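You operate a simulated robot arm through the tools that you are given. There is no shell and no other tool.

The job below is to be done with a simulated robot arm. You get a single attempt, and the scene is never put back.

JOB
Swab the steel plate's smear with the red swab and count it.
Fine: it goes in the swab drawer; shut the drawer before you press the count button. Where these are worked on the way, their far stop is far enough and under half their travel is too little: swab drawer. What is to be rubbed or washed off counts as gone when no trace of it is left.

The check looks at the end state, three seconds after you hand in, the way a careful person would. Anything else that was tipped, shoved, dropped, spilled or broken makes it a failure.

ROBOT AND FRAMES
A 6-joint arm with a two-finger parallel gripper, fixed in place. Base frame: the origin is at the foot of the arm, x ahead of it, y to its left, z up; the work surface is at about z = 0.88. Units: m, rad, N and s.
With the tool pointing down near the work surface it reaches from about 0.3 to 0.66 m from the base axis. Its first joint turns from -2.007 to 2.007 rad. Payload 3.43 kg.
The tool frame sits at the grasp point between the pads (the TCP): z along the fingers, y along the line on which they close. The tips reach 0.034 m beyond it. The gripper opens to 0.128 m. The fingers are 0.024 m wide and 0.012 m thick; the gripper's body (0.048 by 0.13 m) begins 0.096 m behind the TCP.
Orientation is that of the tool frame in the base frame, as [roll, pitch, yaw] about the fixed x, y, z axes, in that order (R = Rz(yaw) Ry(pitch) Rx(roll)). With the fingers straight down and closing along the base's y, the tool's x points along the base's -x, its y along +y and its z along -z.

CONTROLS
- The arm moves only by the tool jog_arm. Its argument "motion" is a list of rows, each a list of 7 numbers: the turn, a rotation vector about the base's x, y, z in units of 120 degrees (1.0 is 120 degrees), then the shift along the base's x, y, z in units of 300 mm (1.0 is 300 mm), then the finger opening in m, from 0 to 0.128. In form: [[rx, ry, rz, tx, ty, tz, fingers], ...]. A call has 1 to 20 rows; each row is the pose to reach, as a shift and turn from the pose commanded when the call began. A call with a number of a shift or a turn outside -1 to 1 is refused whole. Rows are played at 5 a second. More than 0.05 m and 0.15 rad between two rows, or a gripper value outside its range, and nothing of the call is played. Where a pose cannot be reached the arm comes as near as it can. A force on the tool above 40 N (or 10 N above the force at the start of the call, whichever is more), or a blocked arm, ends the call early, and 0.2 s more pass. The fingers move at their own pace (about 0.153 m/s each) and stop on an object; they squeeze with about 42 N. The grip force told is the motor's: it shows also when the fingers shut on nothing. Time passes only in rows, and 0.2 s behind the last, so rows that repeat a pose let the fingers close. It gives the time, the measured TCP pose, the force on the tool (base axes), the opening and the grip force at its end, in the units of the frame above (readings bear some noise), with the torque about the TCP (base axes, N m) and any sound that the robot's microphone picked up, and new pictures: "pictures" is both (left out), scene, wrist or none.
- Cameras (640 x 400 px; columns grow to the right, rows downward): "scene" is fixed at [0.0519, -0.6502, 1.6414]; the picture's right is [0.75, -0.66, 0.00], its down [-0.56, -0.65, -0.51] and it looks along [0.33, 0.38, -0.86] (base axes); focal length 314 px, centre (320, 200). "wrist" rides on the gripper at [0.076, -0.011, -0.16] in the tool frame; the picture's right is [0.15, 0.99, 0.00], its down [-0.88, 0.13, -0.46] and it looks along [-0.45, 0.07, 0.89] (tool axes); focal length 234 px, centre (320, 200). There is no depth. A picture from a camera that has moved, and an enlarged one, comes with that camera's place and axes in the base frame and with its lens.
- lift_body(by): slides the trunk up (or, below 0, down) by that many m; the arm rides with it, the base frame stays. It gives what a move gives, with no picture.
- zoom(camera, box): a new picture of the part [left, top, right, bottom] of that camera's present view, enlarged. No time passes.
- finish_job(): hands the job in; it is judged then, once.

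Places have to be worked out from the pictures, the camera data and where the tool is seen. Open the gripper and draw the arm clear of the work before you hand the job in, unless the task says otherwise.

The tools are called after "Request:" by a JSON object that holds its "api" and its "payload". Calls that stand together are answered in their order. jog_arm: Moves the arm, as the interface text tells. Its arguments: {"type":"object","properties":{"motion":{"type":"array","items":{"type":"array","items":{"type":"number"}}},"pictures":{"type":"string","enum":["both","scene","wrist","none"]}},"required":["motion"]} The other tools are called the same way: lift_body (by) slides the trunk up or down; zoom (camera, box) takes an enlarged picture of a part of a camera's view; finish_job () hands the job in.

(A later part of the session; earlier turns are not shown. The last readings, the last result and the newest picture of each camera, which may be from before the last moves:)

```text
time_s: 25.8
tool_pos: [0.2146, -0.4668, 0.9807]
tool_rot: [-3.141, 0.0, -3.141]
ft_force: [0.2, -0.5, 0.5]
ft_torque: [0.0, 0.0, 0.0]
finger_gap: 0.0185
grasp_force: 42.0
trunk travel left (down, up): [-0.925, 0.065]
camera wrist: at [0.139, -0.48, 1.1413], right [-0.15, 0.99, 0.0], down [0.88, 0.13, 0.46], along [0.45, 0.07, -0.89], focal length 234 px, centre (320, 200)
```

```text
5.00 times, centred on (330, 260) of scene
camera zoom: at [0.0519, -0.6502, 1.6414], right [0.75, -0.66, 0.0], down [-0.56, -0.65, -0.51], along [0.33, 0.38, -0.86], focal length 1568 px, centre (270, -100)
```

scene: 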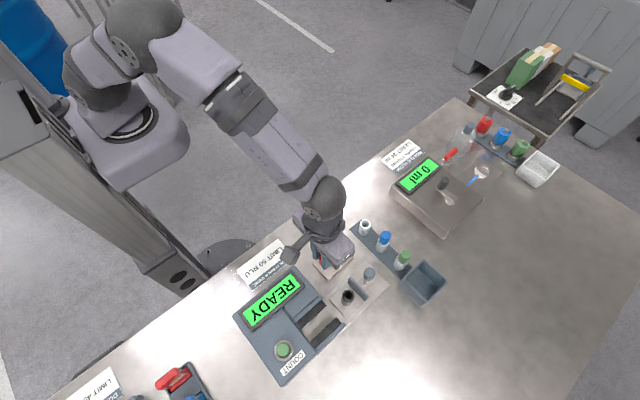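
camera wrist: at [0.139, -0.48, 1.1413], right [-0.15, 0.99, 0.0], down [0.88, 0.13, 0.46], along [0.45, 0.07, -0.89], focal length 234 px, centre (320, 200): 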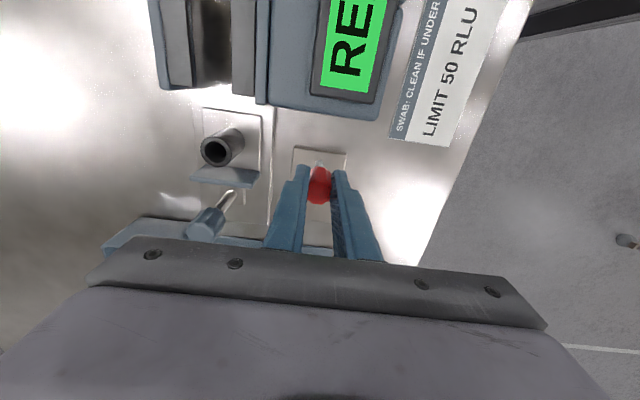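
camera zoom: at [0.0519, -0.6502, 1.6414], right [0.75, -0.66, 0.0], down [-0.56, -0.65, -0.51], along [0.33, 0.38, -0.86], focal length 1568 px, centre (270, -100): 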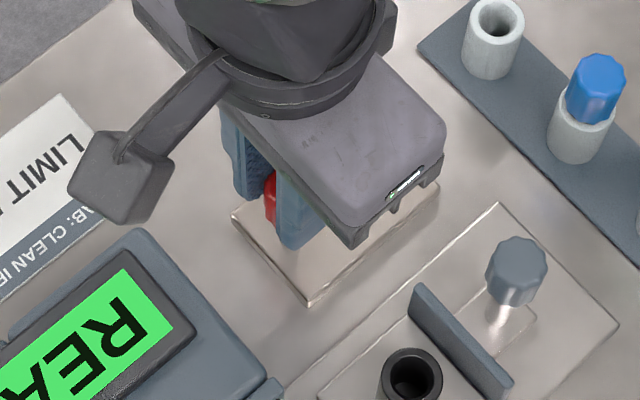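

The tip is above the near part of the plate. I lower by 2 mm to look for contact again.

Request:
{"api": "jog_arm", "payload": {"motion": [[0, 0, 0, 0.01, 0, -0.003, 0.0], [0, 0, 0, 0.01, 0, -0.0065, 0.0], [0, 0, 0, 0.01, 0, -0.0065, 0.0]], "pictures": "none"}}

```text
time_s: 26.6
tool_pos: [0.2189, -0.468, 0.9799]
tool_rot: [-3.139, 0.001, 3.14]
ft_force: [-1.7, -0.7, 4.7]
ft_torque: [-0.13, 0.12, 0.01]
finger_gap: 0.0183
grasp_force: 41.9
trunk travel left (down, up): [-0.925, 0.065]
```

Contact with about 5 N at this height. I rub in strokes along x, stepping y by 4 mm toward +y.

Request:
{"api": "jog_arm", "payload": {"motion": [[0, 0, 0, 0.055, 0, 0, 0.0], [0, 0, 0, 0.11, 0, 0, 0.0], [0, 0, 0, 0.165, 0, 0, 0.0], [0, 0, 0, 0.22, 0, 0, 0.0], [0, 0, 0, 0.22, 0.0133, 0, 0.0], [0, 0, 0, 0.165, 0.0133, 0, 0.0], [0, 0, 0, 0.11, 0.0133, 0, 0.0], [0, 0, 0, 0.055, 0.0133, 0, 0.0], [0, 0, 0, -0.01, 0.0133, 0, 0.0], [0, 0, 0, -0.01, 0.0267, 0, 0.0], [0, 0, 0, 0.05, 0.0267, 0, 0.0], [0, 0, 0, 0.11, 0.0267, 0, 0.0], [0, 0, 0, 0.165, 0.0267, 0, 0.0], [0, 0, 0, 0.22, 0.0267, 0, 0.0], [0, 0, 0, 0.22, 0.04, 0, 0.0], [0, 0, 0, 0.165, 0.04, 0, 0.0], [0, 0, 0, 0.11, 0.04, 0, 0.0], [0, 0, 0, 0.05, 0.04, 0, 0.0], [0, 0, 0, -0.01, 0.04, 0, 0.0], [0, 0, 0, -0.01, 0.0533, 0, 0.0]], "pictures": "wrist"}}

```text
time_s: 30.8
tool_pos: [0.2152, -0.4518, 0.979]
tool_rot: [-3.141, 0.0, -3.141]
ft_force: [-0.1, -2.1, 4.0]
ft_torque: [-0.15, 0.04, -0.03]
finger_gap: 0.0215
grasp_force: 42.2
trunk travel left (down, up): [-0.925, 0.065]
camera wrist: at [0.1385, -0.4645, 1.1393], right [-0.15, 0.99, 0.0], down [0.88, 0.13, 0.46], along [0.45, 0.07, -0.89], focal length 234 px, centre (320, 200)
```

wrist: 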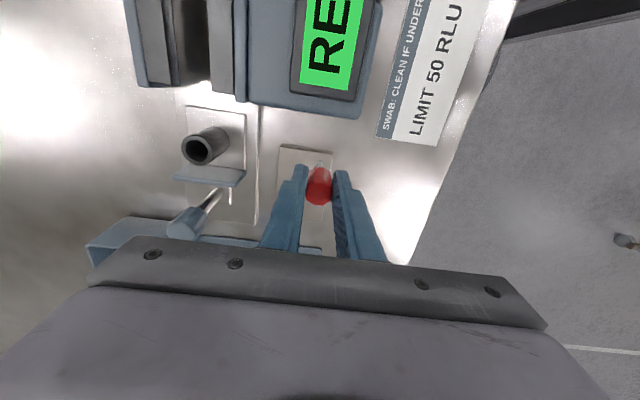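

The force is holding at about 4 N, but the finger gap grew to 21.5 mm, so the cap may have turned or tilted in the grip. I check.

Request:
{"api": "zoom", "payload": {"camera": "wrist", "box": [260, 120, 380, 220]}}

Request:
{"api": "zoom", "payload": {"camera": "scene", "box": [290, 200, 390, 300]}}

```text
4.00 times, centred on (320, 170) of wrist
camera zoom: at [0.1385, -0.4645, 1.1393], right [-0.15, 0.99, 0.0], down [0.88, 0.13, 0.46], along [0.45, 0.07, -0.89], focal length 937 px, centre (320, 320)
```

zoom: 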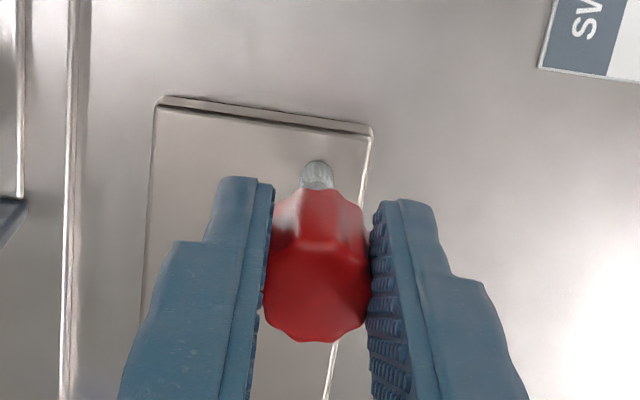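

```text
4.00 times, centred on (340, 250) of scene
camera zoom: at [0.0519, -0.6502, 1.6414], right [0.75, -0.66, 0.0], down [-0.56, -0.65, -0.51], along [0.33, 0.38, -0.86], focal length 1254 px, centre (240, 0)
```

zoom: 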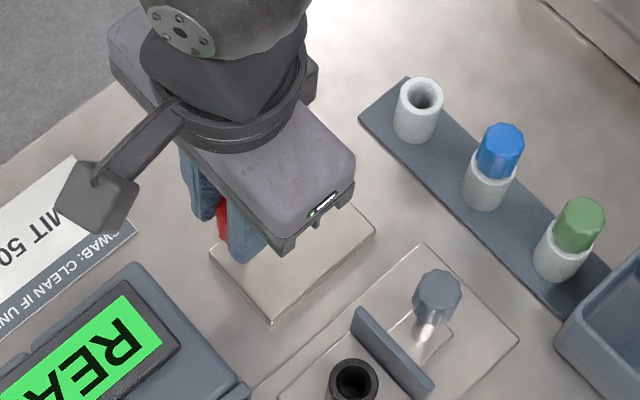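

The cap merely turned about its own axis and is still held firmly and upright. I continue with the remaining strokes on the +y side and then the -y side.

Request:
{"api": "jog_arm", "payload": {"motion": [[0, 0, 0, 0.055, 0, 0, 0.0], [0, 0, 0, 0.11, 0, 0, 0.0], [0, 0, 0, 0.17, 0, 0, 0.0], [0, 0, 0, 0.23, 0, 0, 0.0], [0, 0, 0, 0.23, 0.0133, 0, 0.0], [0, 0, 0, 0.17, 0.0133, 0, 0.0], [0, 0, 0, 0.11, 0.0133, 0, 0.0], [0, 0, 0, 0.055, 0.0133, 0, 0.0], [0, 0, 0, 0.0, 0.0133, 0, 0.0], [0, 0, 0, 0.0, -0.0267, 0, 0.0], [0, 0, 0, 0.0, -0.0667, 0, 0.0], [0, 0, 0, 0.055, -0.0667, 0, 0.0], [0, 0, 0, 0.11, -0.0667, 0, 0.0], [0, 0, 0, 0.17, -0.0667, 0, 0.0], [0, 0, 0, 0.23, -0.0667, 0, 0.0], [0, 0, 0, 0.23, -0.08, 0, 0.0], [0, 0, 0, 0.17, -0.08, 0, 0.0], [0, 0, 0, 0.11, -0.08, 0, 0.0], [0, 0, 0, 0.055, -0.08, 0, 0.0], [0, 0, 0, 0.0, -0.08, 0, 0.0]], "pictures": "scene"}}

```text
time_s: 35.0
tool_pos: [0.2145, -0.4753, 0.9793]
tool_rot: [-3.14, 0.0, 3.141]
ft_force: [-0.6, -0.5, 1.8]
ft_torque: [0.02, 0.03, -0.01]
finger_gap: 0.0217
grasp_force: 42.1
trunk travel left (down, up): [-0.925, 0.065]
```

scene: 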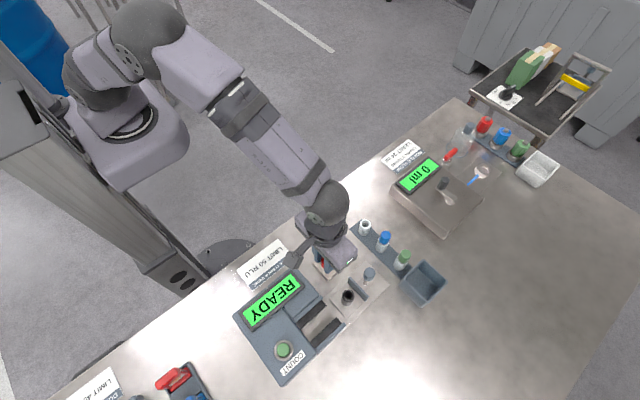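

The contact force dropped to about 2 N, so I lower a touch (0.45 mm) and finish the strokes on the -y side.

Request:
{"api": "jog_arm", "payload": {"motion": [[0, 0, 0, 0.0, -0.0133, -0.0015, 0.0], [0, 0, 0, 0.055, -0.0133, -0.0015, 0.0], [0, 0, 0, 0.11, -0.0133, -0.0015, 0.0], [0, 0, 0, 0.17, -0.0133, -0.0015, 0.0], [0, 0, 0, 0.23, -0.0133, -0.0015, 0.0], [0, 0, 0, 0.23, -0.0267, -0.0015, 0.0], [0, 0, 0, 0.17, -0.0267, -0.0015, 0.0], [0, 0, 0, 0.11, -0.0267, -0.0015, 0.0], [0, 0, 0, 0.055, -0.0267, -0.0015, 0.0], [0, 0, 0, 0.0, -0.0267, -0.0015, 0.0], [0, 0, 0, 0.0, -0.04, -0.0015, 0.0], [0, 0, 0, 0.055, -0.04, -0.0015, 0.0], [0, 0, 0, 0.11, -0.04, -0.0015, 0.0], [0, 0, 0, 0.17, -0.04, -0.0015, 0.0], [0, 0, 0, 0.23, -0.04, -0.0015, 0.0], [0, 0, 0, 0.23, -0.05, -0.0015, 0.0], [0, 0, 0, 0.17, -0.05, -0.0015, 0.0], [0, 0, 0, 0.11, -0.05, -0.0015, 0.0], [0, 0, 0, 0.055, -0.05, -0.0015, 0.0], [0, 0, 0, 0.0, -0.05, -0.0015, 0.0]], "pictures": "scene"}}

```text
time_s: 39.2
tool_pos: [0.2147, -0.4894, 0.9802]
tool_rot: [3.14, 0.0, -3.141]
ft_force: [0.9, 0.3, 3.5]
ft_torque: [0.01, -0.06, -0.01]
finger_gap: 0.0216
grasp_force: 42.3
trunk travel left (down, up): [-0.925, 0.065]
```

scene: 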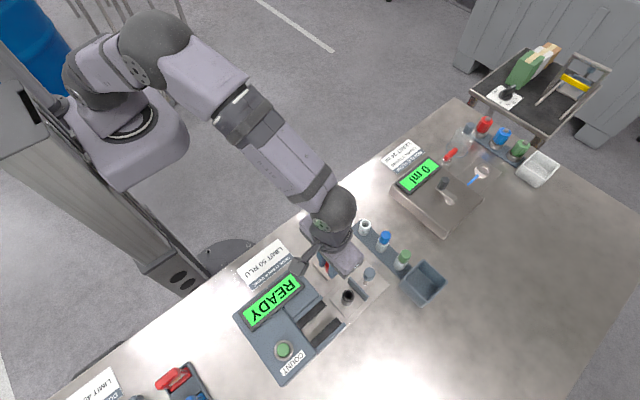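

The strokes cover the whole smear area. I lift the swab and move aside toward +x to inspect the plate.

Request:
{"api": "jog_arm", "payload": {"motion": [[0, 0, 0, 0.0, 0, 0.03, 0.0], [0, 0, 0, 0.0, 0, 0.1, 0.0], [0, 0, 0, 0.03, 0.02, 0.18, 0.0], [0, 0, 0, 0.09, 0.05, 0.25, 0.0], [0, 0, 0, 0.15, 0.08, 0.3, 0.0], [0, 0, 0, 0.21, 0.11, 0.3, 0.0], [0, 0, 0, 0.27, 0.14, 0.3, 0.0], [0, 0, 0, 0.3167, 0.1667, 0.3, 0.0], [0, 0, 0, 0.3167, 0.1667, 0.3, 0.0]]}}

```text
time_s: 41.2
tool_pos: [0.311, -0.4401, 1.0678]
tool_rot: [-3.141, -0.001, -3.141]
ft_force: [0.4, 0.2, 0.3]
ft_torque: [-0.02, 0.01, 0.01]
finger_gap: 0.0213
grasp_force: 42.0
trunk travel left (down, up): [-0.925, 0.065]
camera wrist: at [0.2345, -0.4524, 1.228], right [-0.15, 0.99, 0.0], down [0.88, 0.13, 0.46], along [0.45, 0.07, -0.89], focal length 234 px, centre (320, 200)
```

scene: 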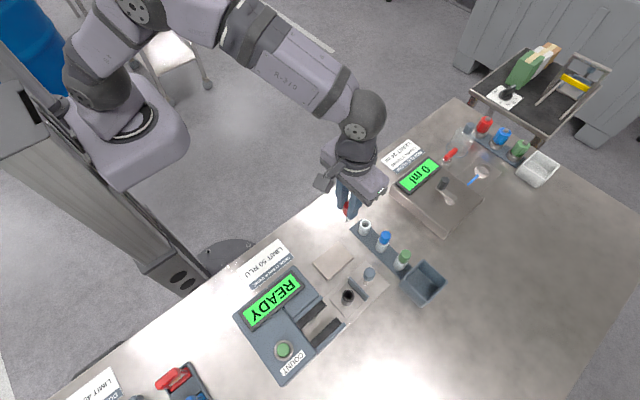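
wrist: 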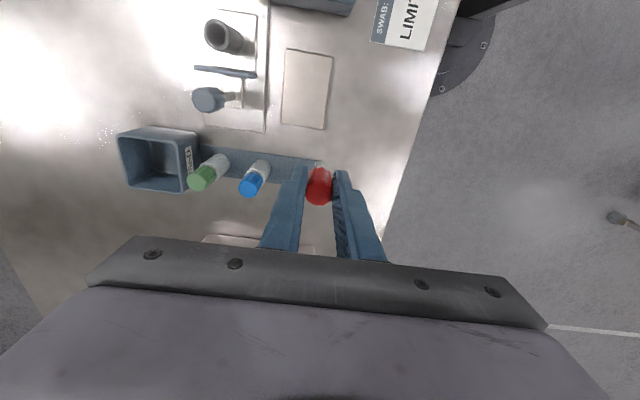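

Request:
{"api": "zoom", "payload": {"camera": "wrist", "box": [260, 35, 350, 140]}}

Request:
{"api": "zoom", "payload": {"camera": "scene", "box": [300, 230, 370, 300]}}

Request:
{"api": "zoom", "payload": {"camera": "scene", "box": [310, 150, 410, 250]}}

Request:
{"api": "zoom", "payload": {"camera": "wrist", "box": [170, 0, 290, 140]}}

```text
3.81 times, centred on (305, 88) of wrist
camera zoom: at [0.2345, -0.4524, 1.228], right [-0.15, 0.99, 0.0], down [0.88, 0.13, 0.46], along [0.45, 0.07, -0.89], focal length 892 px, centre (377, 629)
```

zoom: 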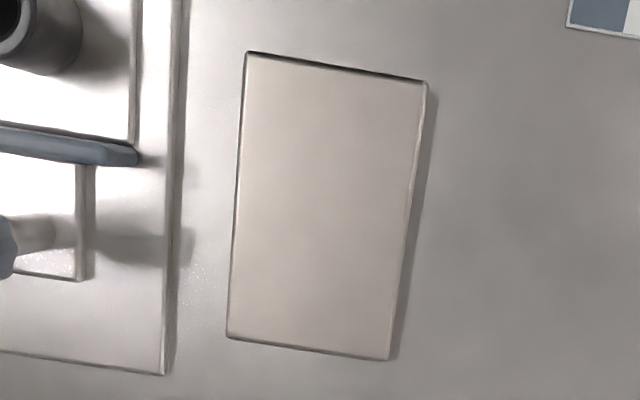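

```text
5.71 times, centred on (335, 265) of scene
camera zoom: at [0.0519, -0.6502, 1.6414], right [0.75, -0.66, 0.0], down [-0.56, -0.65, -0.51], along [0.33, 0.38, -0.86], focal length 1791 px, centre (234, -171)
```

zoom: 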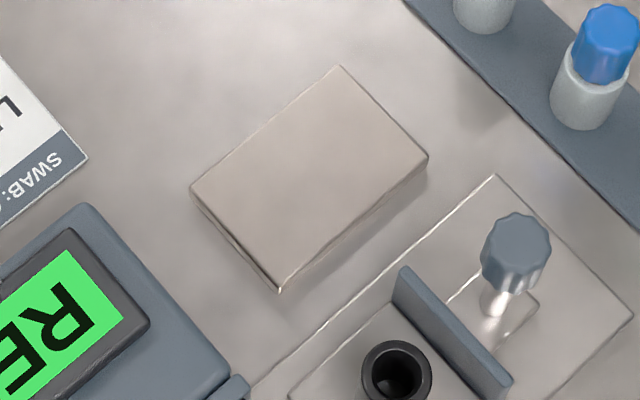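

```text
4.00 times, centred on (360, 200) of scene
camera zoom: at [0.0519, -0.6502, 1.6414], right [0.75, -0.66, 0.0], down [-0.56, -0.65, -0.51], along [0.33, 0.38, -0.86], focal length 1254 px, centre (160, 200)
```

zoom: 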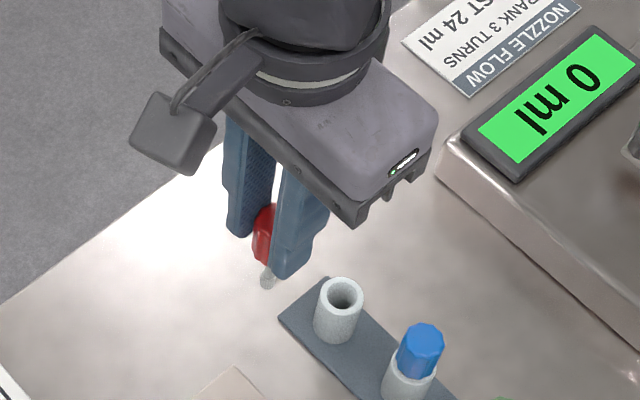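

```text
2.86 times, centred on (230, 70) of wrist
camera zoom: at [0.2345, -0.4524, 1.228], right [-0.15, 0.99, 0.0], down [0.88, 0.13, 0.46], along [0.45, 0.07, -0.89], focal length 669 px, centre (577, 571)
```

zoom: 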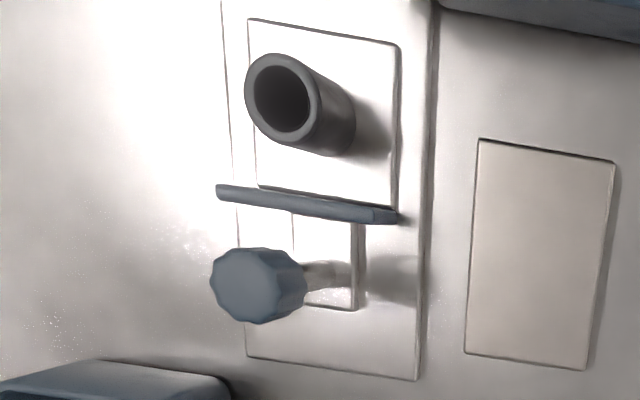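

The plate is clean with no trace left and has not moved. From the two views the open drawer's well is at about (0.209, -0.563) with its rim near z 0.94, so I carry the swab there at a safe height.

Request:
{"api": "jog_arm", "payload": {"motion": [[0, 0, 0, -0.03, -0.03, 0.02, 0.0], [0, 0, 0, -0.08, -0.09, 0.03, 0.0], [0, 0, 0, -0.13, -0.15, 0.03, 0.0], [0, 0, 0, -0.18, -0.21, 0.03, 0.0], [0, 0, 0, -0.23, -0.27, 0.03, 0.0], [0, 0, 0, -0.28, -0.33, 0.03, 0.0], [0, 0, 0, -0.32, -0.38, 0.02, 0.0], [0, 0, 0, -0.34, -0.41, 0.0, 0.0], [0, 0, 0, -0.34, -0.41, 0.0, 0.0]]}}

```text
time_s: 43.2
tool_pos: [0.2083, -0.563, 1.0687]
tool_rot: [3.141, 0.0, 3.141]
ft_force: [-0.6, -0.3, -0.4]
ft_torque: [0.0, -0.01, 0.01]
finger_gap: 0.0216
grasp_force: 42.2
trunk travel left (down, up): [-0.925, 0.065]
camera wrist: at [0.1317, -0.5756, 1.2291], right [-0.15, 0.99, 0.0], down [0.88, 0.13, 0.46], along [0.45, 0.07, -0.89], focal length 234 px, centre (320, 200)
```

scene: 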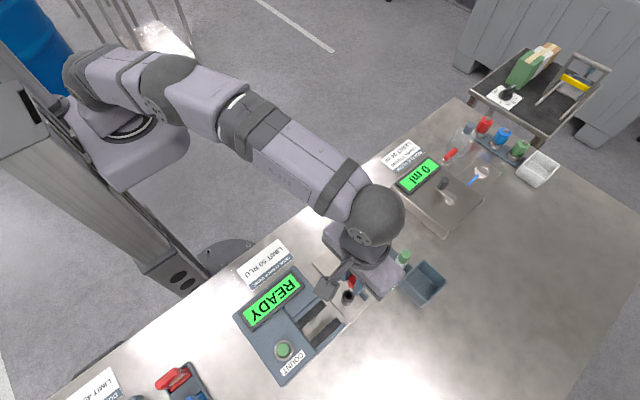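
wrist: 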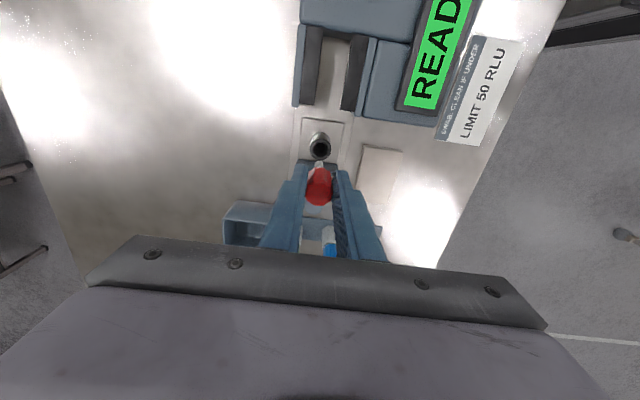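

Request:
{"api": "zoom", "payload": {"camera": "wrist", "box": [270, 110, 370, 210]}}

Request:
{"api": "zoom", "payload": {"camera": "scene", "box": [310, 250, 390, 330]}}

```text
4.00 times, centred on (320, 160) of wrist
camera zoom: at [0.1317, -0.5756, 1.2291], right [-0.15, 0.99, 0.0], down [0.88, 0.13, 0.46], along [0.45, 0.07, -0.89], focal length 937 px, centre (320, 360)
```

zoom: 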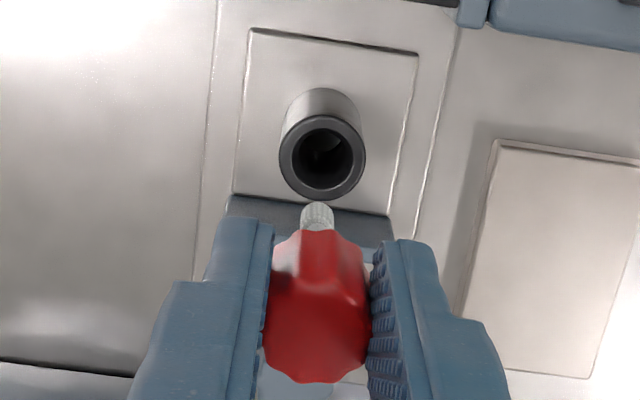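

```text
5.00 times, centred on (350, 290) of scene
camera zoom: at [0.0519, -0.6502, 1.6414], right [0.75, -0.66, 0.0], down [-0.56, -0.65, -0.51], along [0.33, 0.38, -0.86], focal length 1568 px, centre (170, -250)
```

zoom: 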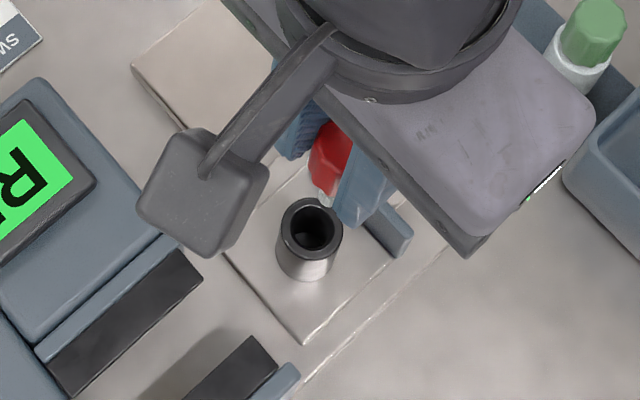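

The well rim centre works out at about (0.210, -0.562), rim z≈0.928, and the tip hangs a millimetre or two to -y of the TCP. I shift slightly and lower until the tip is just inside the rim, then check.

Request:
{"api": "jog_arm", "payload": {"motion": [[0, 0, 0, 0.003, 0.005, 0, 0.0], [0, 0, 0, 0.003, 0.005, -0.05, 0.0], [0, 0, 0, 0.003, 0.005, -0.1, 0.0], [0, 0, 0, 0.003, 0.005, -0.15, 0.0], [0, 0, 0, 0.003, 0.005, -0.19, 0.0], [0, 0, 0, 0.003, 0.005, -0.21, 0.0], [0, 0, 0, 0.003, 0.005, -0.21, 0.0]]}}

```text
time_s: 44.8
tool_pos: [0.2086, -0.5604, 1.0114]
tool_rot: [-3.13, 0.003, -3.141]
ft_force: [0.1, 1.1, 32.6]
ft_torque: [0.05, -0.23, -0.02]
finger_gap: 0.0216
grasp_force: 42.3
trunk travel left (down, up): [-0.925, 0.065]
camera wrist: at [0.1321, -0.5724, 1.1712], right [-0.15, 0.99, -0.01], down [0.88, 0.14, 0.46], along [0.45, 0.06, -0.89], focal length 234 px, centre (320, 200)
```

scene: 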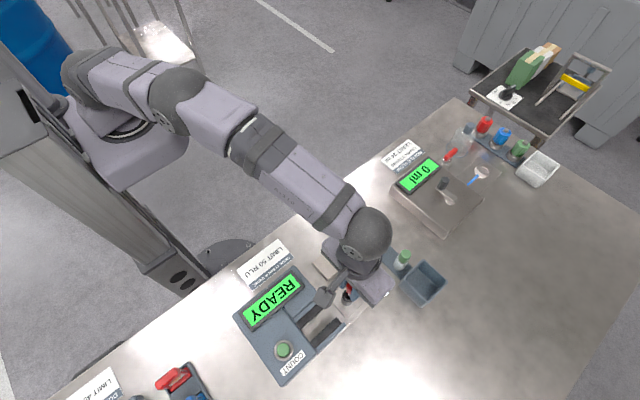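
wrist: 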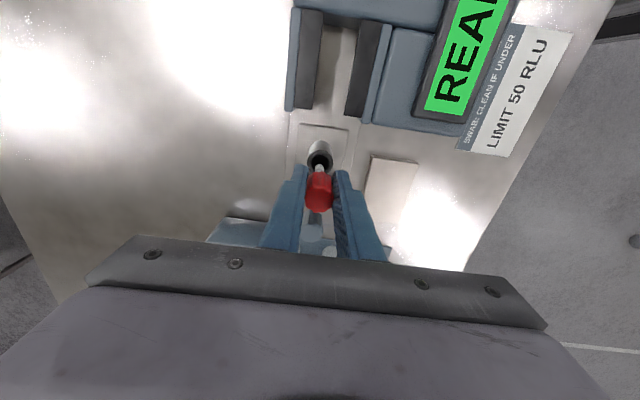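

I got a 33 N vertical contact at TCP z 1.011, so the tip is resting on the rim rather than in the hole. I back up straight away and look.

Request:
{"api": "jog_arm", "payload": {"motion": [[0, 0, 0, 0, 0, 0.015, 0.0], [0, 0, 0, 0, 0, 0.03, 0.0], [0, 0, 0, 0, 0, 0.03, 0.0]]}}

Request:
{"api": "zoom", "payload": {"camera": "wrist", "box": [270, 110, 370, 210]}}

Request:
{"api": "zoom", "payload": {"camera": "scene", "box": [310, 250, 390, 330]}}

```text
time_s: 45.6
tool_pos: [0.21, -0.5593, 1.012]
tool_rot: [3.134, -0.002, 3.141]
ft_force: [-0.1, 0.1, -0.8]
ft_torque: [0.01, 0.0, -0.02]
finger_gap: 0.0212
grasp_force: 42.1
trunk travel left (down, up): [-0.925, 0.065]
camera wrist: at [0.1325, -0.5738, 1.172], right [-0.15, 0.99, 0.01], down [0.88, 0.13, 0.45], along [0.45, 0.07, -0.89], focal length 234 px, centre (320, 200)
```

scene: 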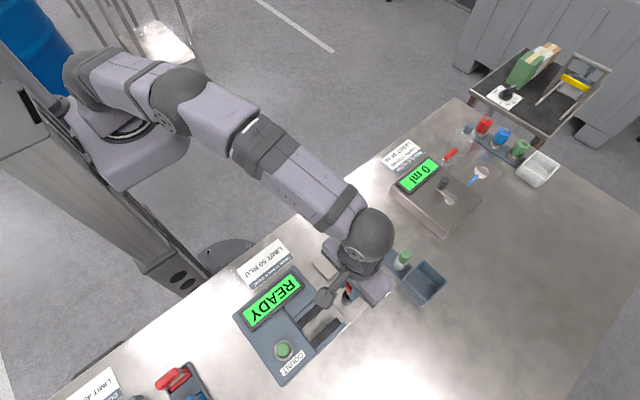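
wrist: 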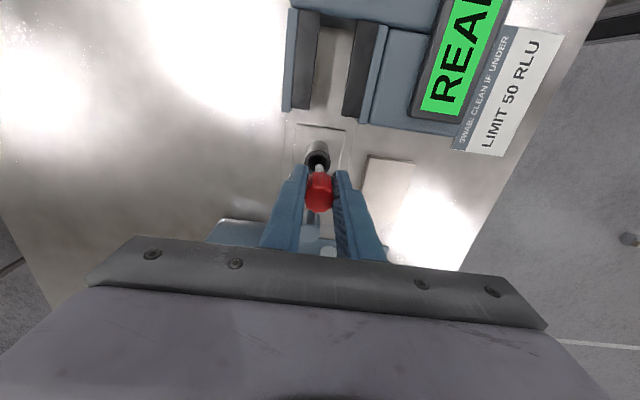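

```text
4.00 times, centred on (320, 160) of wrist
camera zoom: at [0.1325, -0.5738, 1.172], right [-0.15, 0.99, 0.01], down [0.88, 0.13, 0.45], along [0.45, 0.07, -0.89], focal length 937 px, centre (320, 360)
```

zoom: 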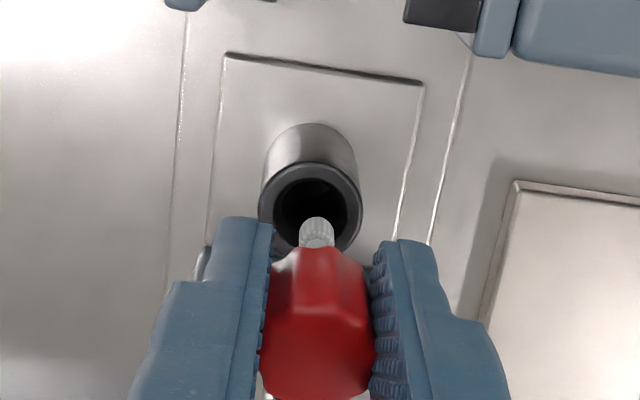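

```text
5.00 times, centred on (350, 290) of scene
camera zoom: at [0.0519, -0.6502, 1.6414], right [0.75, -0.66, 0.0], down [-0.56, -0.65, -0.51], along [0.33, 0.38, -0.86], focal length 1568 px, centre (170, -250)
```

zoom: 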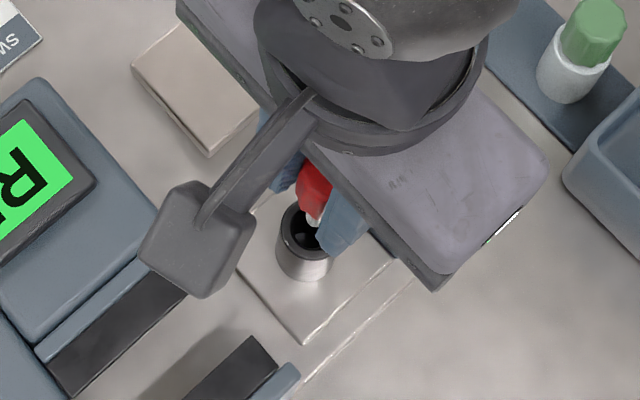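

The tip contacted the rim: it sits about 5 mm too far in +x and 2 mm in +y relative to the hole, since the swab leans slightly in the grip. I raise a little, shift by (-4.5, -2) mm and look again before descending.

Request:
{"api": "jog_arm", "payload": {"motion": [[0, 0, 0, 0, 0, 0.02, 0.0], [0, 0, 0, -0.008, -0.004, 0.03, 0.0], [0, 0, 0, -0.015, -0.007, 0.03, 0.0], [0, 0, 0, -0.015, -0.007, 0.03, 0.0]]}}

Request:
{"api": "zoom", "payload": {"camera": "wrist", "box": [270, 110, 370, 210]}}

Request:
{"api": "zoom", "payload": {"camera": "scene", "box": [310, 250, 390, 330]}}

```text
time_s: 46.6
tool_pos: [0.2041, -0.5642, 1.0227]
tool_rot: [-3.141, 0.002, -3.14]
ft_force: [-0.5, 0.1, -0.9]
ft_torque: [0.0, 0.01, -0.03]
finger_gap: 0.0215
grasp_force: 41.7
trunk travel left (down, up): [-0.925, 0.065]
camera wrist: at [0.1283, -0.5767, 1.1838], right [-0.15, 0.99, 0.0], down [0.88, 0.13, 0.46], along [0.45, 0.07, -0.89], focal length 234 px, centre (320, 200)
```

scene: 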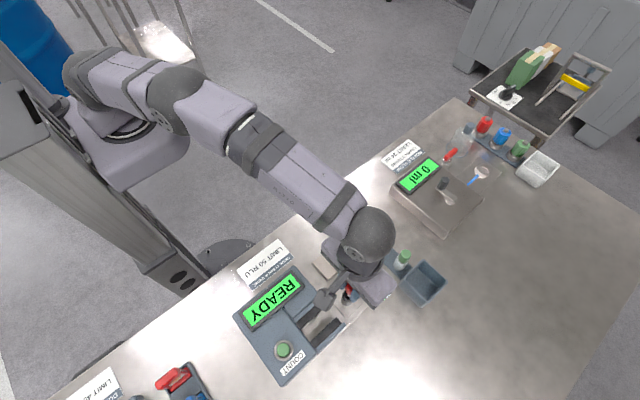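
wrist: 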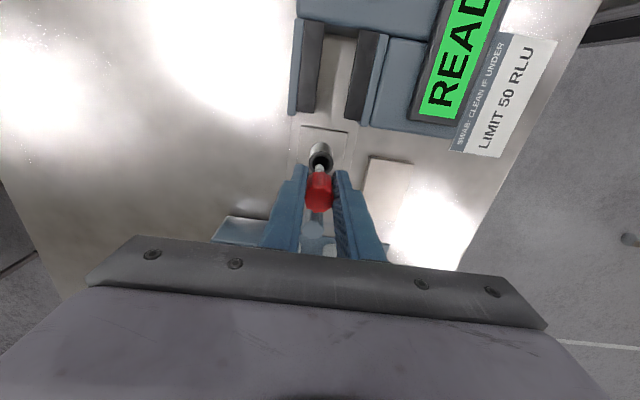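

```text
4.00 times, centred on (320, 160) of wrist
camera zoom: at [0.1283, -0.5767, 1.1838], right [-0.15, 0.99, 0.0], down [0.88, 0.13, 0.46], along [0.45, 0.07, -0.89], focal length 937 px, centre (320, 360)
```

zoom: 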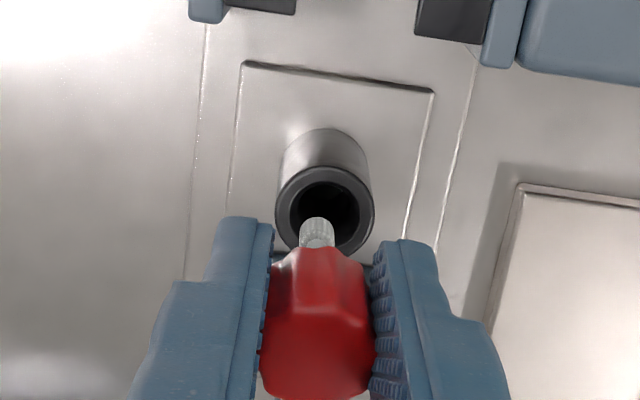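

```text
5.00 times, centred on (350, 290) of scene
camera zoom: at [0.0519, -0.6502, 1.6414], right [0.75, -0.66, 0.0], down [-0.56, -0.65, -0.51], along [0.33, 0.38, -0.86], focal length 1568 px, centre (170, -250)
```

zoom: 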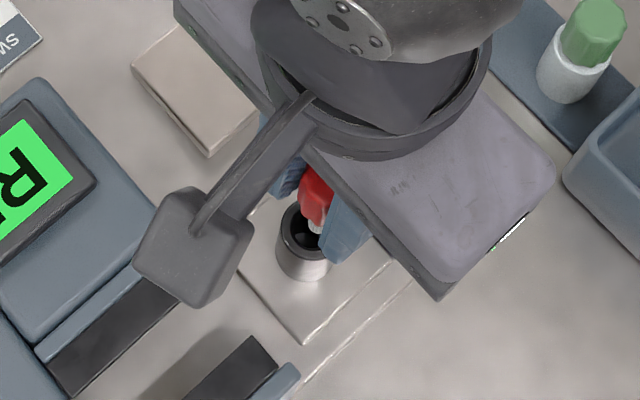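

Now the tip is within about 2 mm of the hole's centre. I nudge +1.5 mm in y and descend 14 mm, which should just bring the tip inside the rim.

Request:
{"api": "jog_arm", "payload": {"motion": [[0, 0, 0, -0.001, 0.005, -0.01, 0.0], [0, 0, 0, -0.001, 0.005, -0.025, 0.0], [0, 0, 0, -0.001, 0.005, -0.04, 0.0], [0, 0, 0, -0.001, 0.005, -0.047, 0.0], [0, 0, 0, -0.001, 0.005, -0.047, 0.0]]}}

Request:
{"api": "zoom", "payload": {"camera": "wrist", "box": [270, 110, 370, 210]}}

Request:
{"api": "zoom", "payload": {"camera": "scene", "box": [310, 250, 390, 330]}}

```text
time_s: 47.8
tool_pos: [0.205, -0.5619, 1.0098]
tool_rot: [3.141, 0.0, 3.141]
ft_force: [-0.4, 0.3, 0.1]
ft_torque: [-0.04, -0.02, -0.02]
finger_gap: 0.0218
grasp_force: 42.1
trunk travel left (down, up): [-0.925, 0.065]
camera wrist: at [0.1283, -0.5753, 1.1696], right [-0.15, 0.99, 0.0], down [0.88, 0.13, 0.46], along [0.45, 0.07, -0.89], focal length 234 px, centre (320, 200)
```

scene: 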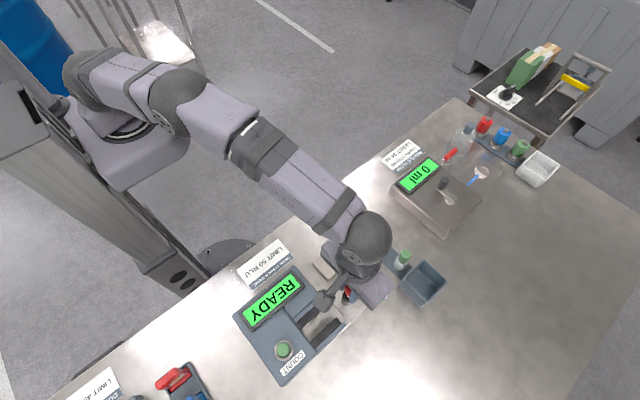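
wrist: 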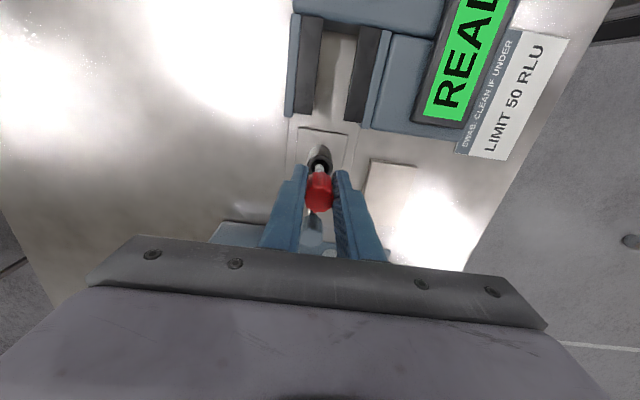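

```text
4.00 times, centred on (320, 160) of wrist
camera zoom: at [0.1283, -0.5753, 1.1696], right [-0.15, 0.99, 0.0], down [0.88, 0.13, 0.46], along [0.45, 0.07, -0.89], focal length 937 px, centre (320, 360)
```

zoom: 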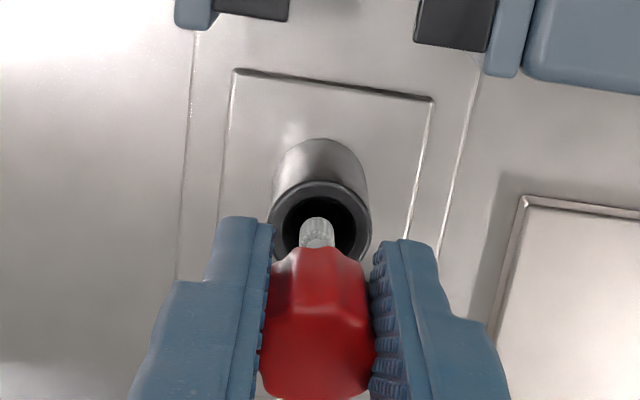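

```text
5.00 times, centred on (350, 290) of scene
camera zoom: at [0.0519, -0.6502, 1.6414], right [0.75, -0.66, 0.0], down [-0.56, -0.65, -0.51], along [0.33, 0.38, -0.86], focal length 1568 px, centre (170, -250)
```

zoom: 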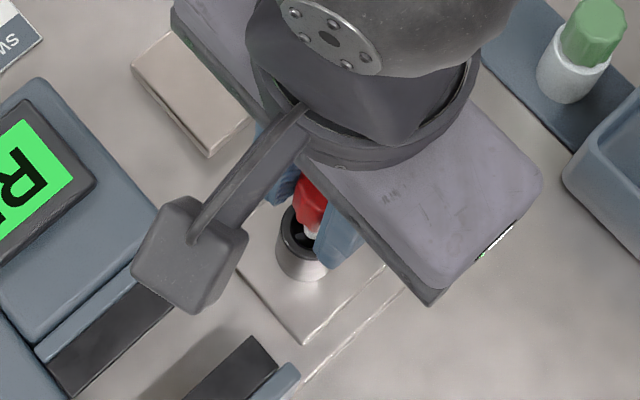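

The tip is aligned with the hole within about 1 mm and there is no contact force. I lower it another 12 mm.

Request:
{"api": "jog_arm", "payload": {"motion": [[0, 0, 0, 0, 0.001, -0.01, 0.0], [0, 0, 0, 0, 0.001, -0.02, 0.0], [0, 0, 0, 0, 0.001, -0.03, 0.0], [0, 0, 0, 0, 0.001, -0.04, 0.0], [0, 0, 0, 0, 0.001, -0.04, 0.0]], "pictures": "wrist"}}

```text
time_s: 49.0
tool_pos: [0.2038, -0.5616, 0.9963]
tool_rot: [-3.141, 0.001, 3.141]
ft_force: [-0.3, 0.6, -0.7]
ft_torque: [0.0, 0.0, 0.04]
finger_gap: 0.0219
grasp_force: 42.5
trunk travel left (down, up): [-0.925, 0.065]
camera wrist: at [0.1283, -0.5747, 1.1573], right [-0.15, 0.99, 0.0], down [0.88, 0.13, 0.46], along [0.45, 0.07, -0.89], focal length 234 px, centre (320, 200)
```

wrist: 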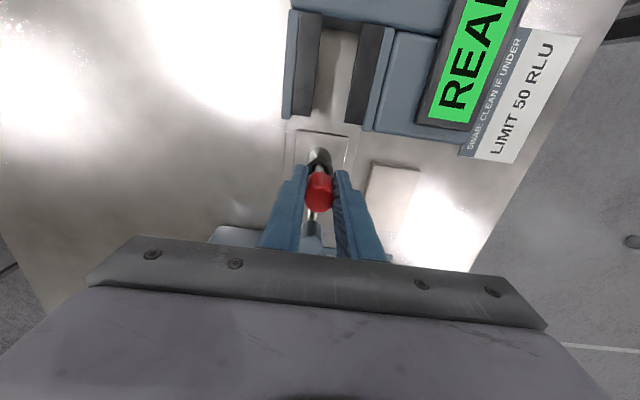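

Still no contact, so the tip is inside the well. I lower another 12 mm in small steps.

Request:
{"api": "jog_arm", "payload": {"motion": [[0, 0, 0, 0, 0, -0.01, 0.0], [0, 0, 0, 0, 0, -0.02, 0.0], [0, 0, 0, 0, 0, -0.03, 0.0], [0, 0, 0, 0, 0, -0.04, 0.0], [0, 0, 0, 0, 0, -0.04, 0.0]]}}

Request:
{"api": "zoom", "payload": {"camera": "wrist", "box": [270, 110, 370, 210]}}

Request:
{"api": "zoom", "payload": {"camera": "scene", "box": [310, 250, 390, 330]}}

```text
time_s: 50.2
tool_pos: [0.2054, -0.5628, 0.9854]
tool_rot: [-3.141, 0.0, 3.141]
ft_force: [0.5, -0.5, -0.4]
ft_torque: [0.02, 0.02, 0.0]
finger_gap: 0.0214
grasp_force: 42.1
trunk travel left (down, up): [-0.925, 0.065]
camera wrist: at [0.1283, -0.5752, 1.1457], right [-0.15, 0.99, 0.0], down [0.88, 0.13, 0.46], along [0.45, 0.07, -0.89], focal length 234 px, centre (320, 200)
```

scene: 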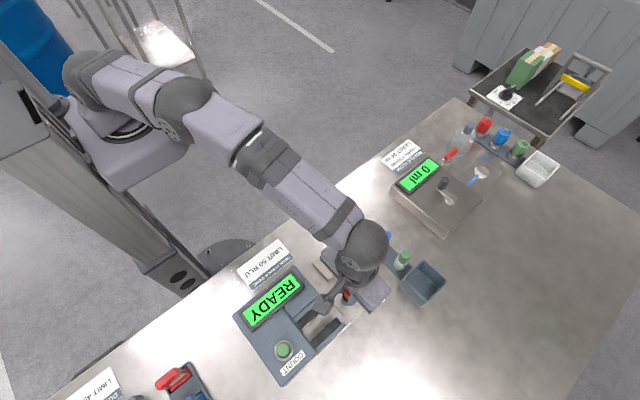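
wrist: 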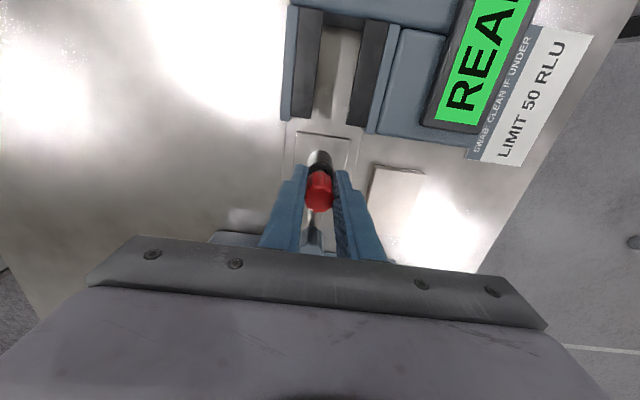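

```text
4.00 times, centred on (320, 160) of wrist
camera zoom: at [0.1283, -0.5752, 1.1457], right [-0.15, 0.99, 0.0], down [0.88, 0.13, 0.46], along [0.45, 0.07, -0.89], focal length 937 px, centre (320, 360)
```

zoom: 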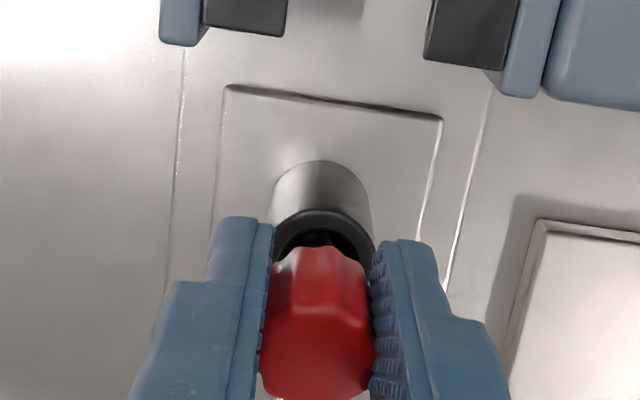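

```text
5.00 times, centred on (350, 290) of scene
camera zoom: at [0.0519, -0.6502, 1.6414], right [0.75, -0.66, 0.0], down [-0.56, -0.65, -0.51], along [0.33, 0.38, -0.86], focal length 1568 px, centre (170, -250)
```

zoom: 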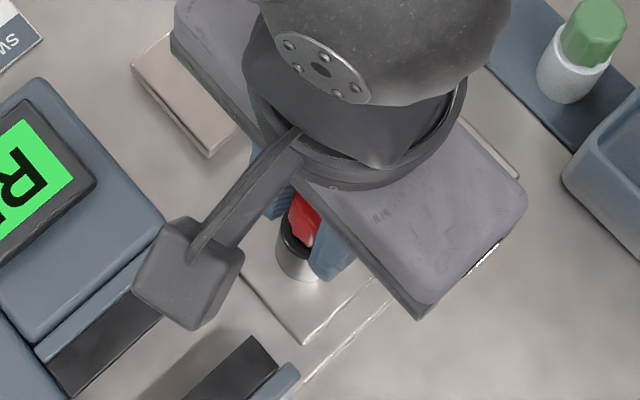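

Going in well. I continue down in 1.5 mm steps, watching for contact of the cap on the rim or the tip on the floor.

Request:
{"api": "jog_arm", "payload": {"motion": [[0, 0, 0, 0.003, 0, -0.005, 0.0], [0, 0, 0, 0.003, 0, -0.01, 0.0], [0, 0, 0, 0.003, 0, -0.015, 0.0], [0, 0, 0, 0.003, 0, -0.02, 0.0], [0, 0, 0, 0.003, 0, -0.02, 0.0]], "pictures": "wrist"}}

```text
time_s: 51.4
tool_pos: [0.2053, -0.5623, 0.979]
tool_rot: [3.141, 0.0, 3.14]
ft_force: [-0.3, 0.5, -0.6]
ft_torque: [-0.02, 0.02, 0.01]
finger_gap: 0.0216
grasp_force: 41.9
trunk travel left (down, up): [-0.925, 0.065]
camera wrist: at [0.1291, -0.575, 1.1397], right [-0.15, 0.99, 0.0], down [0.88, 0.13, 0.46], along [0.45, 0.07, -0.89], focal length 234 px, centre (320, 200)
```

wrist: 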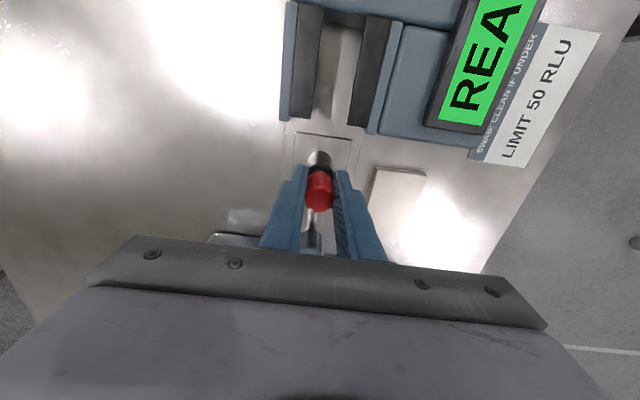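

Still free at z 0.979. I go down another 5 mm in fine steps.

Request:
{"api": "jog_arm", "payload": {"motion": [[0, 0, 0, 0.002, 0, -0.004, 0.0], [0, 0, 0, 0.002, 0, -0.008, 0.0], [0, 0, 0, 0.002, 0, -0.012, 0.0], [0, 0, 0, 0.002, 0, -0.016, 0.0], [0, 0, 0, 0.002, 0, -0.016, 0.0]], "pictures": "none"}}

Request:
{"api": "zoom", "payload": {"camera": "wrist", "box": [270, 110, 370, 210]}}

Request:
{"api": "zoom", "payload": {"camera": "scene", "box": [310, 250, 390, 330]}}

```text
time_s: 52.6
tool_pos: [0.2061, -0.5622, 0.9756]
tool_rot: [-3.141, 0.001, 3.141]
ft_force: [0.6, 0.2, 1.1]
ft_torque: [0.04, 0.02, -0.02]
finger_gap: 0.0213
grasp_force: 41.8
trunk travel left (down, up): [-0.925, 0.065]
```

```text
4.00 times, centred on (320, 160) of wrist
camera zoom: at [0.1297, -0.5748, 1.1354], right [-0.15, 0.99, 0.0], down [0.88, 0.13, 0.46], along [0.45, 0.07, -0.89], focal length 937 px, centre (320, 360)
```

zoom: 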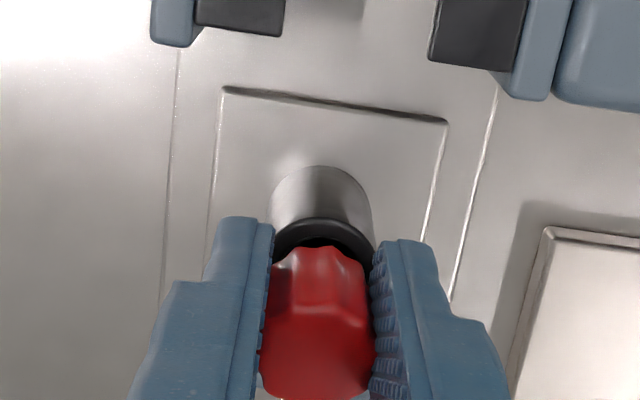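

```text
5.00 times, centred on (350, 290) of scene
camera zoom: at [0.0519, -0.6502, 1.6414], right [0.75, -0.66, 0.0], down [-0.56, -0.65, -0.51], along [0.33, 0.38, -0.86], focal length 1568 px, centre (170, -250)
```

zoom: 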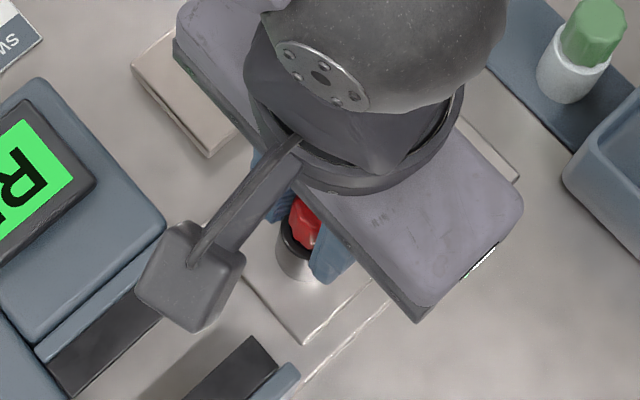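

Force is still near zero (1 N) at z 0.9755, so I continue down another 3 mm.

Request:
{"api": "jog_arm", "payload": {"motion": [[0, 0, 0, 0.001, 0, -0.003, 0.0], [0, 0, 0, 0.001, 0, -0.006, 0.0], [0, 0, 0, 0.001, 0, -0.01, 0.0], [0, 0, 0, 0.001, 0, -0.01, 0.0]], "pictures": "none"}}

```text
time_s: 53.6
tool_pos: [0.2073, -0.5626, 0.9757]
tool_rot: [-3.133, 0.0, -3.142]
ft_force: [-1.5, -1.5, 20.2]
ft_torque: [0.02, -0.08, 0.02]
finger_gap: 0.0217
grasp_force: 42.1
trunk travel left (down, up): [-0.925, 0.065]
```

Firm contact: 20 N at z 0.9755, so the swab is seated. I relieve the load and open the fingers modestly.

Request:
{"api": "jog_arm", "payload": {"motion": [[0, 0, 0, 0, 0, 0.006, 0.0], [0, 0, 0, 0, 0, 0.008, 0.0], [0, 0, 0, 0, 0, 0.008, 0.025], [0, 0, 0, 0, 0, 0.008, 0.03], [0, 0, 0, 0, 0, 0.008, 0.04], [0, 0, 0, 0, 0, 0.008, 0.05], [0, 0, 0, 0, 0, 0.008, 0.05]]}}

Request:
{"api": "zoom", "payload": {"camera": "wrist", "box": [270, 110, 370, 230]}}

Request:
{"api": "zoom", "payload": {"camera": "scene", "box": [310, 250, 390, 330]}}

```text
time_s: 55.2
tool_pos: [0.2061, -0.5619, 0.9746]
tool_rot: [-3.141, 0.0, -3.141]
ft_force: [-0.1, 0.8, -0.3]
ft_torque: [0.03, -0.03, 0.0]
finger_gap: 0.0501
grasp_force: 0.2
trunk travel left (down, up): [-0.925, 0.065]
camera wrist: at [0.1304, -0.5748, 1.1345], right [-0.15, 0.99, 0.0], down [0.88, 0.13, 0.46], along [0.45, 0.07, -0.89], focal length 234 px, centre (320, 200)
```

scene: 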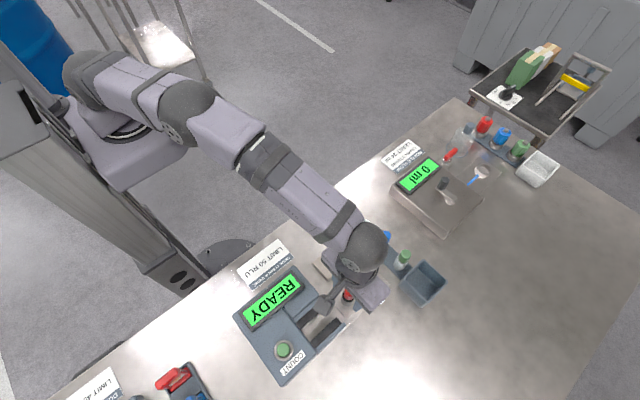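
wrist: 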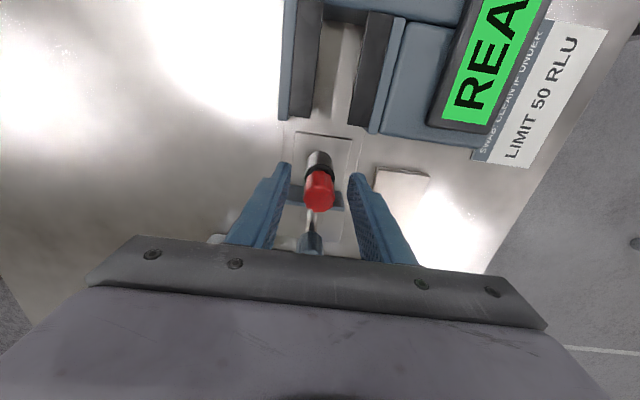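

```text
3.33 times, centred on (320, 170) of wrist
camera zoom: at [0.1304, -0.5748, 1.1345], right [-0.15, 0.99, 0.0], down [0.88, 0.13, 0.46], along [0.45, 0.07, -0.89], focal length 781 px, centre (320, 300)
```

zoom: 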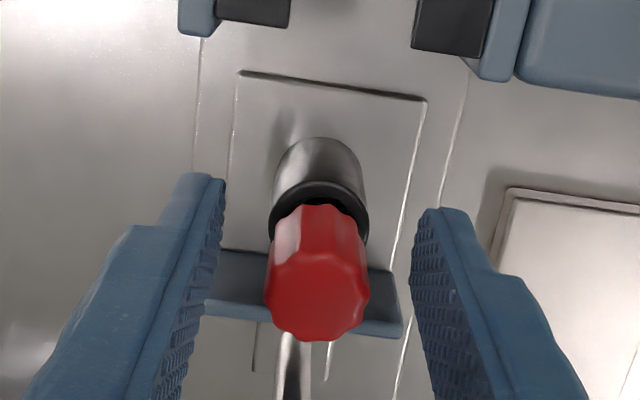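

```text
5.00 times, centred on (350, 290) of scene
camera zoom: at [0.0519, -0.6502, 1.6414], right [0.75, -0.66, 0.0], down [-0.56, -0.65, -0.51], along [0.33, 0.38, -0.86], focal length 1568 px, centre (170, -250)
```

zoom: 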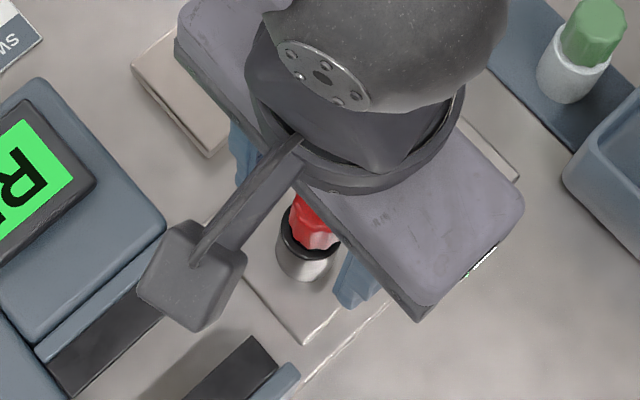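

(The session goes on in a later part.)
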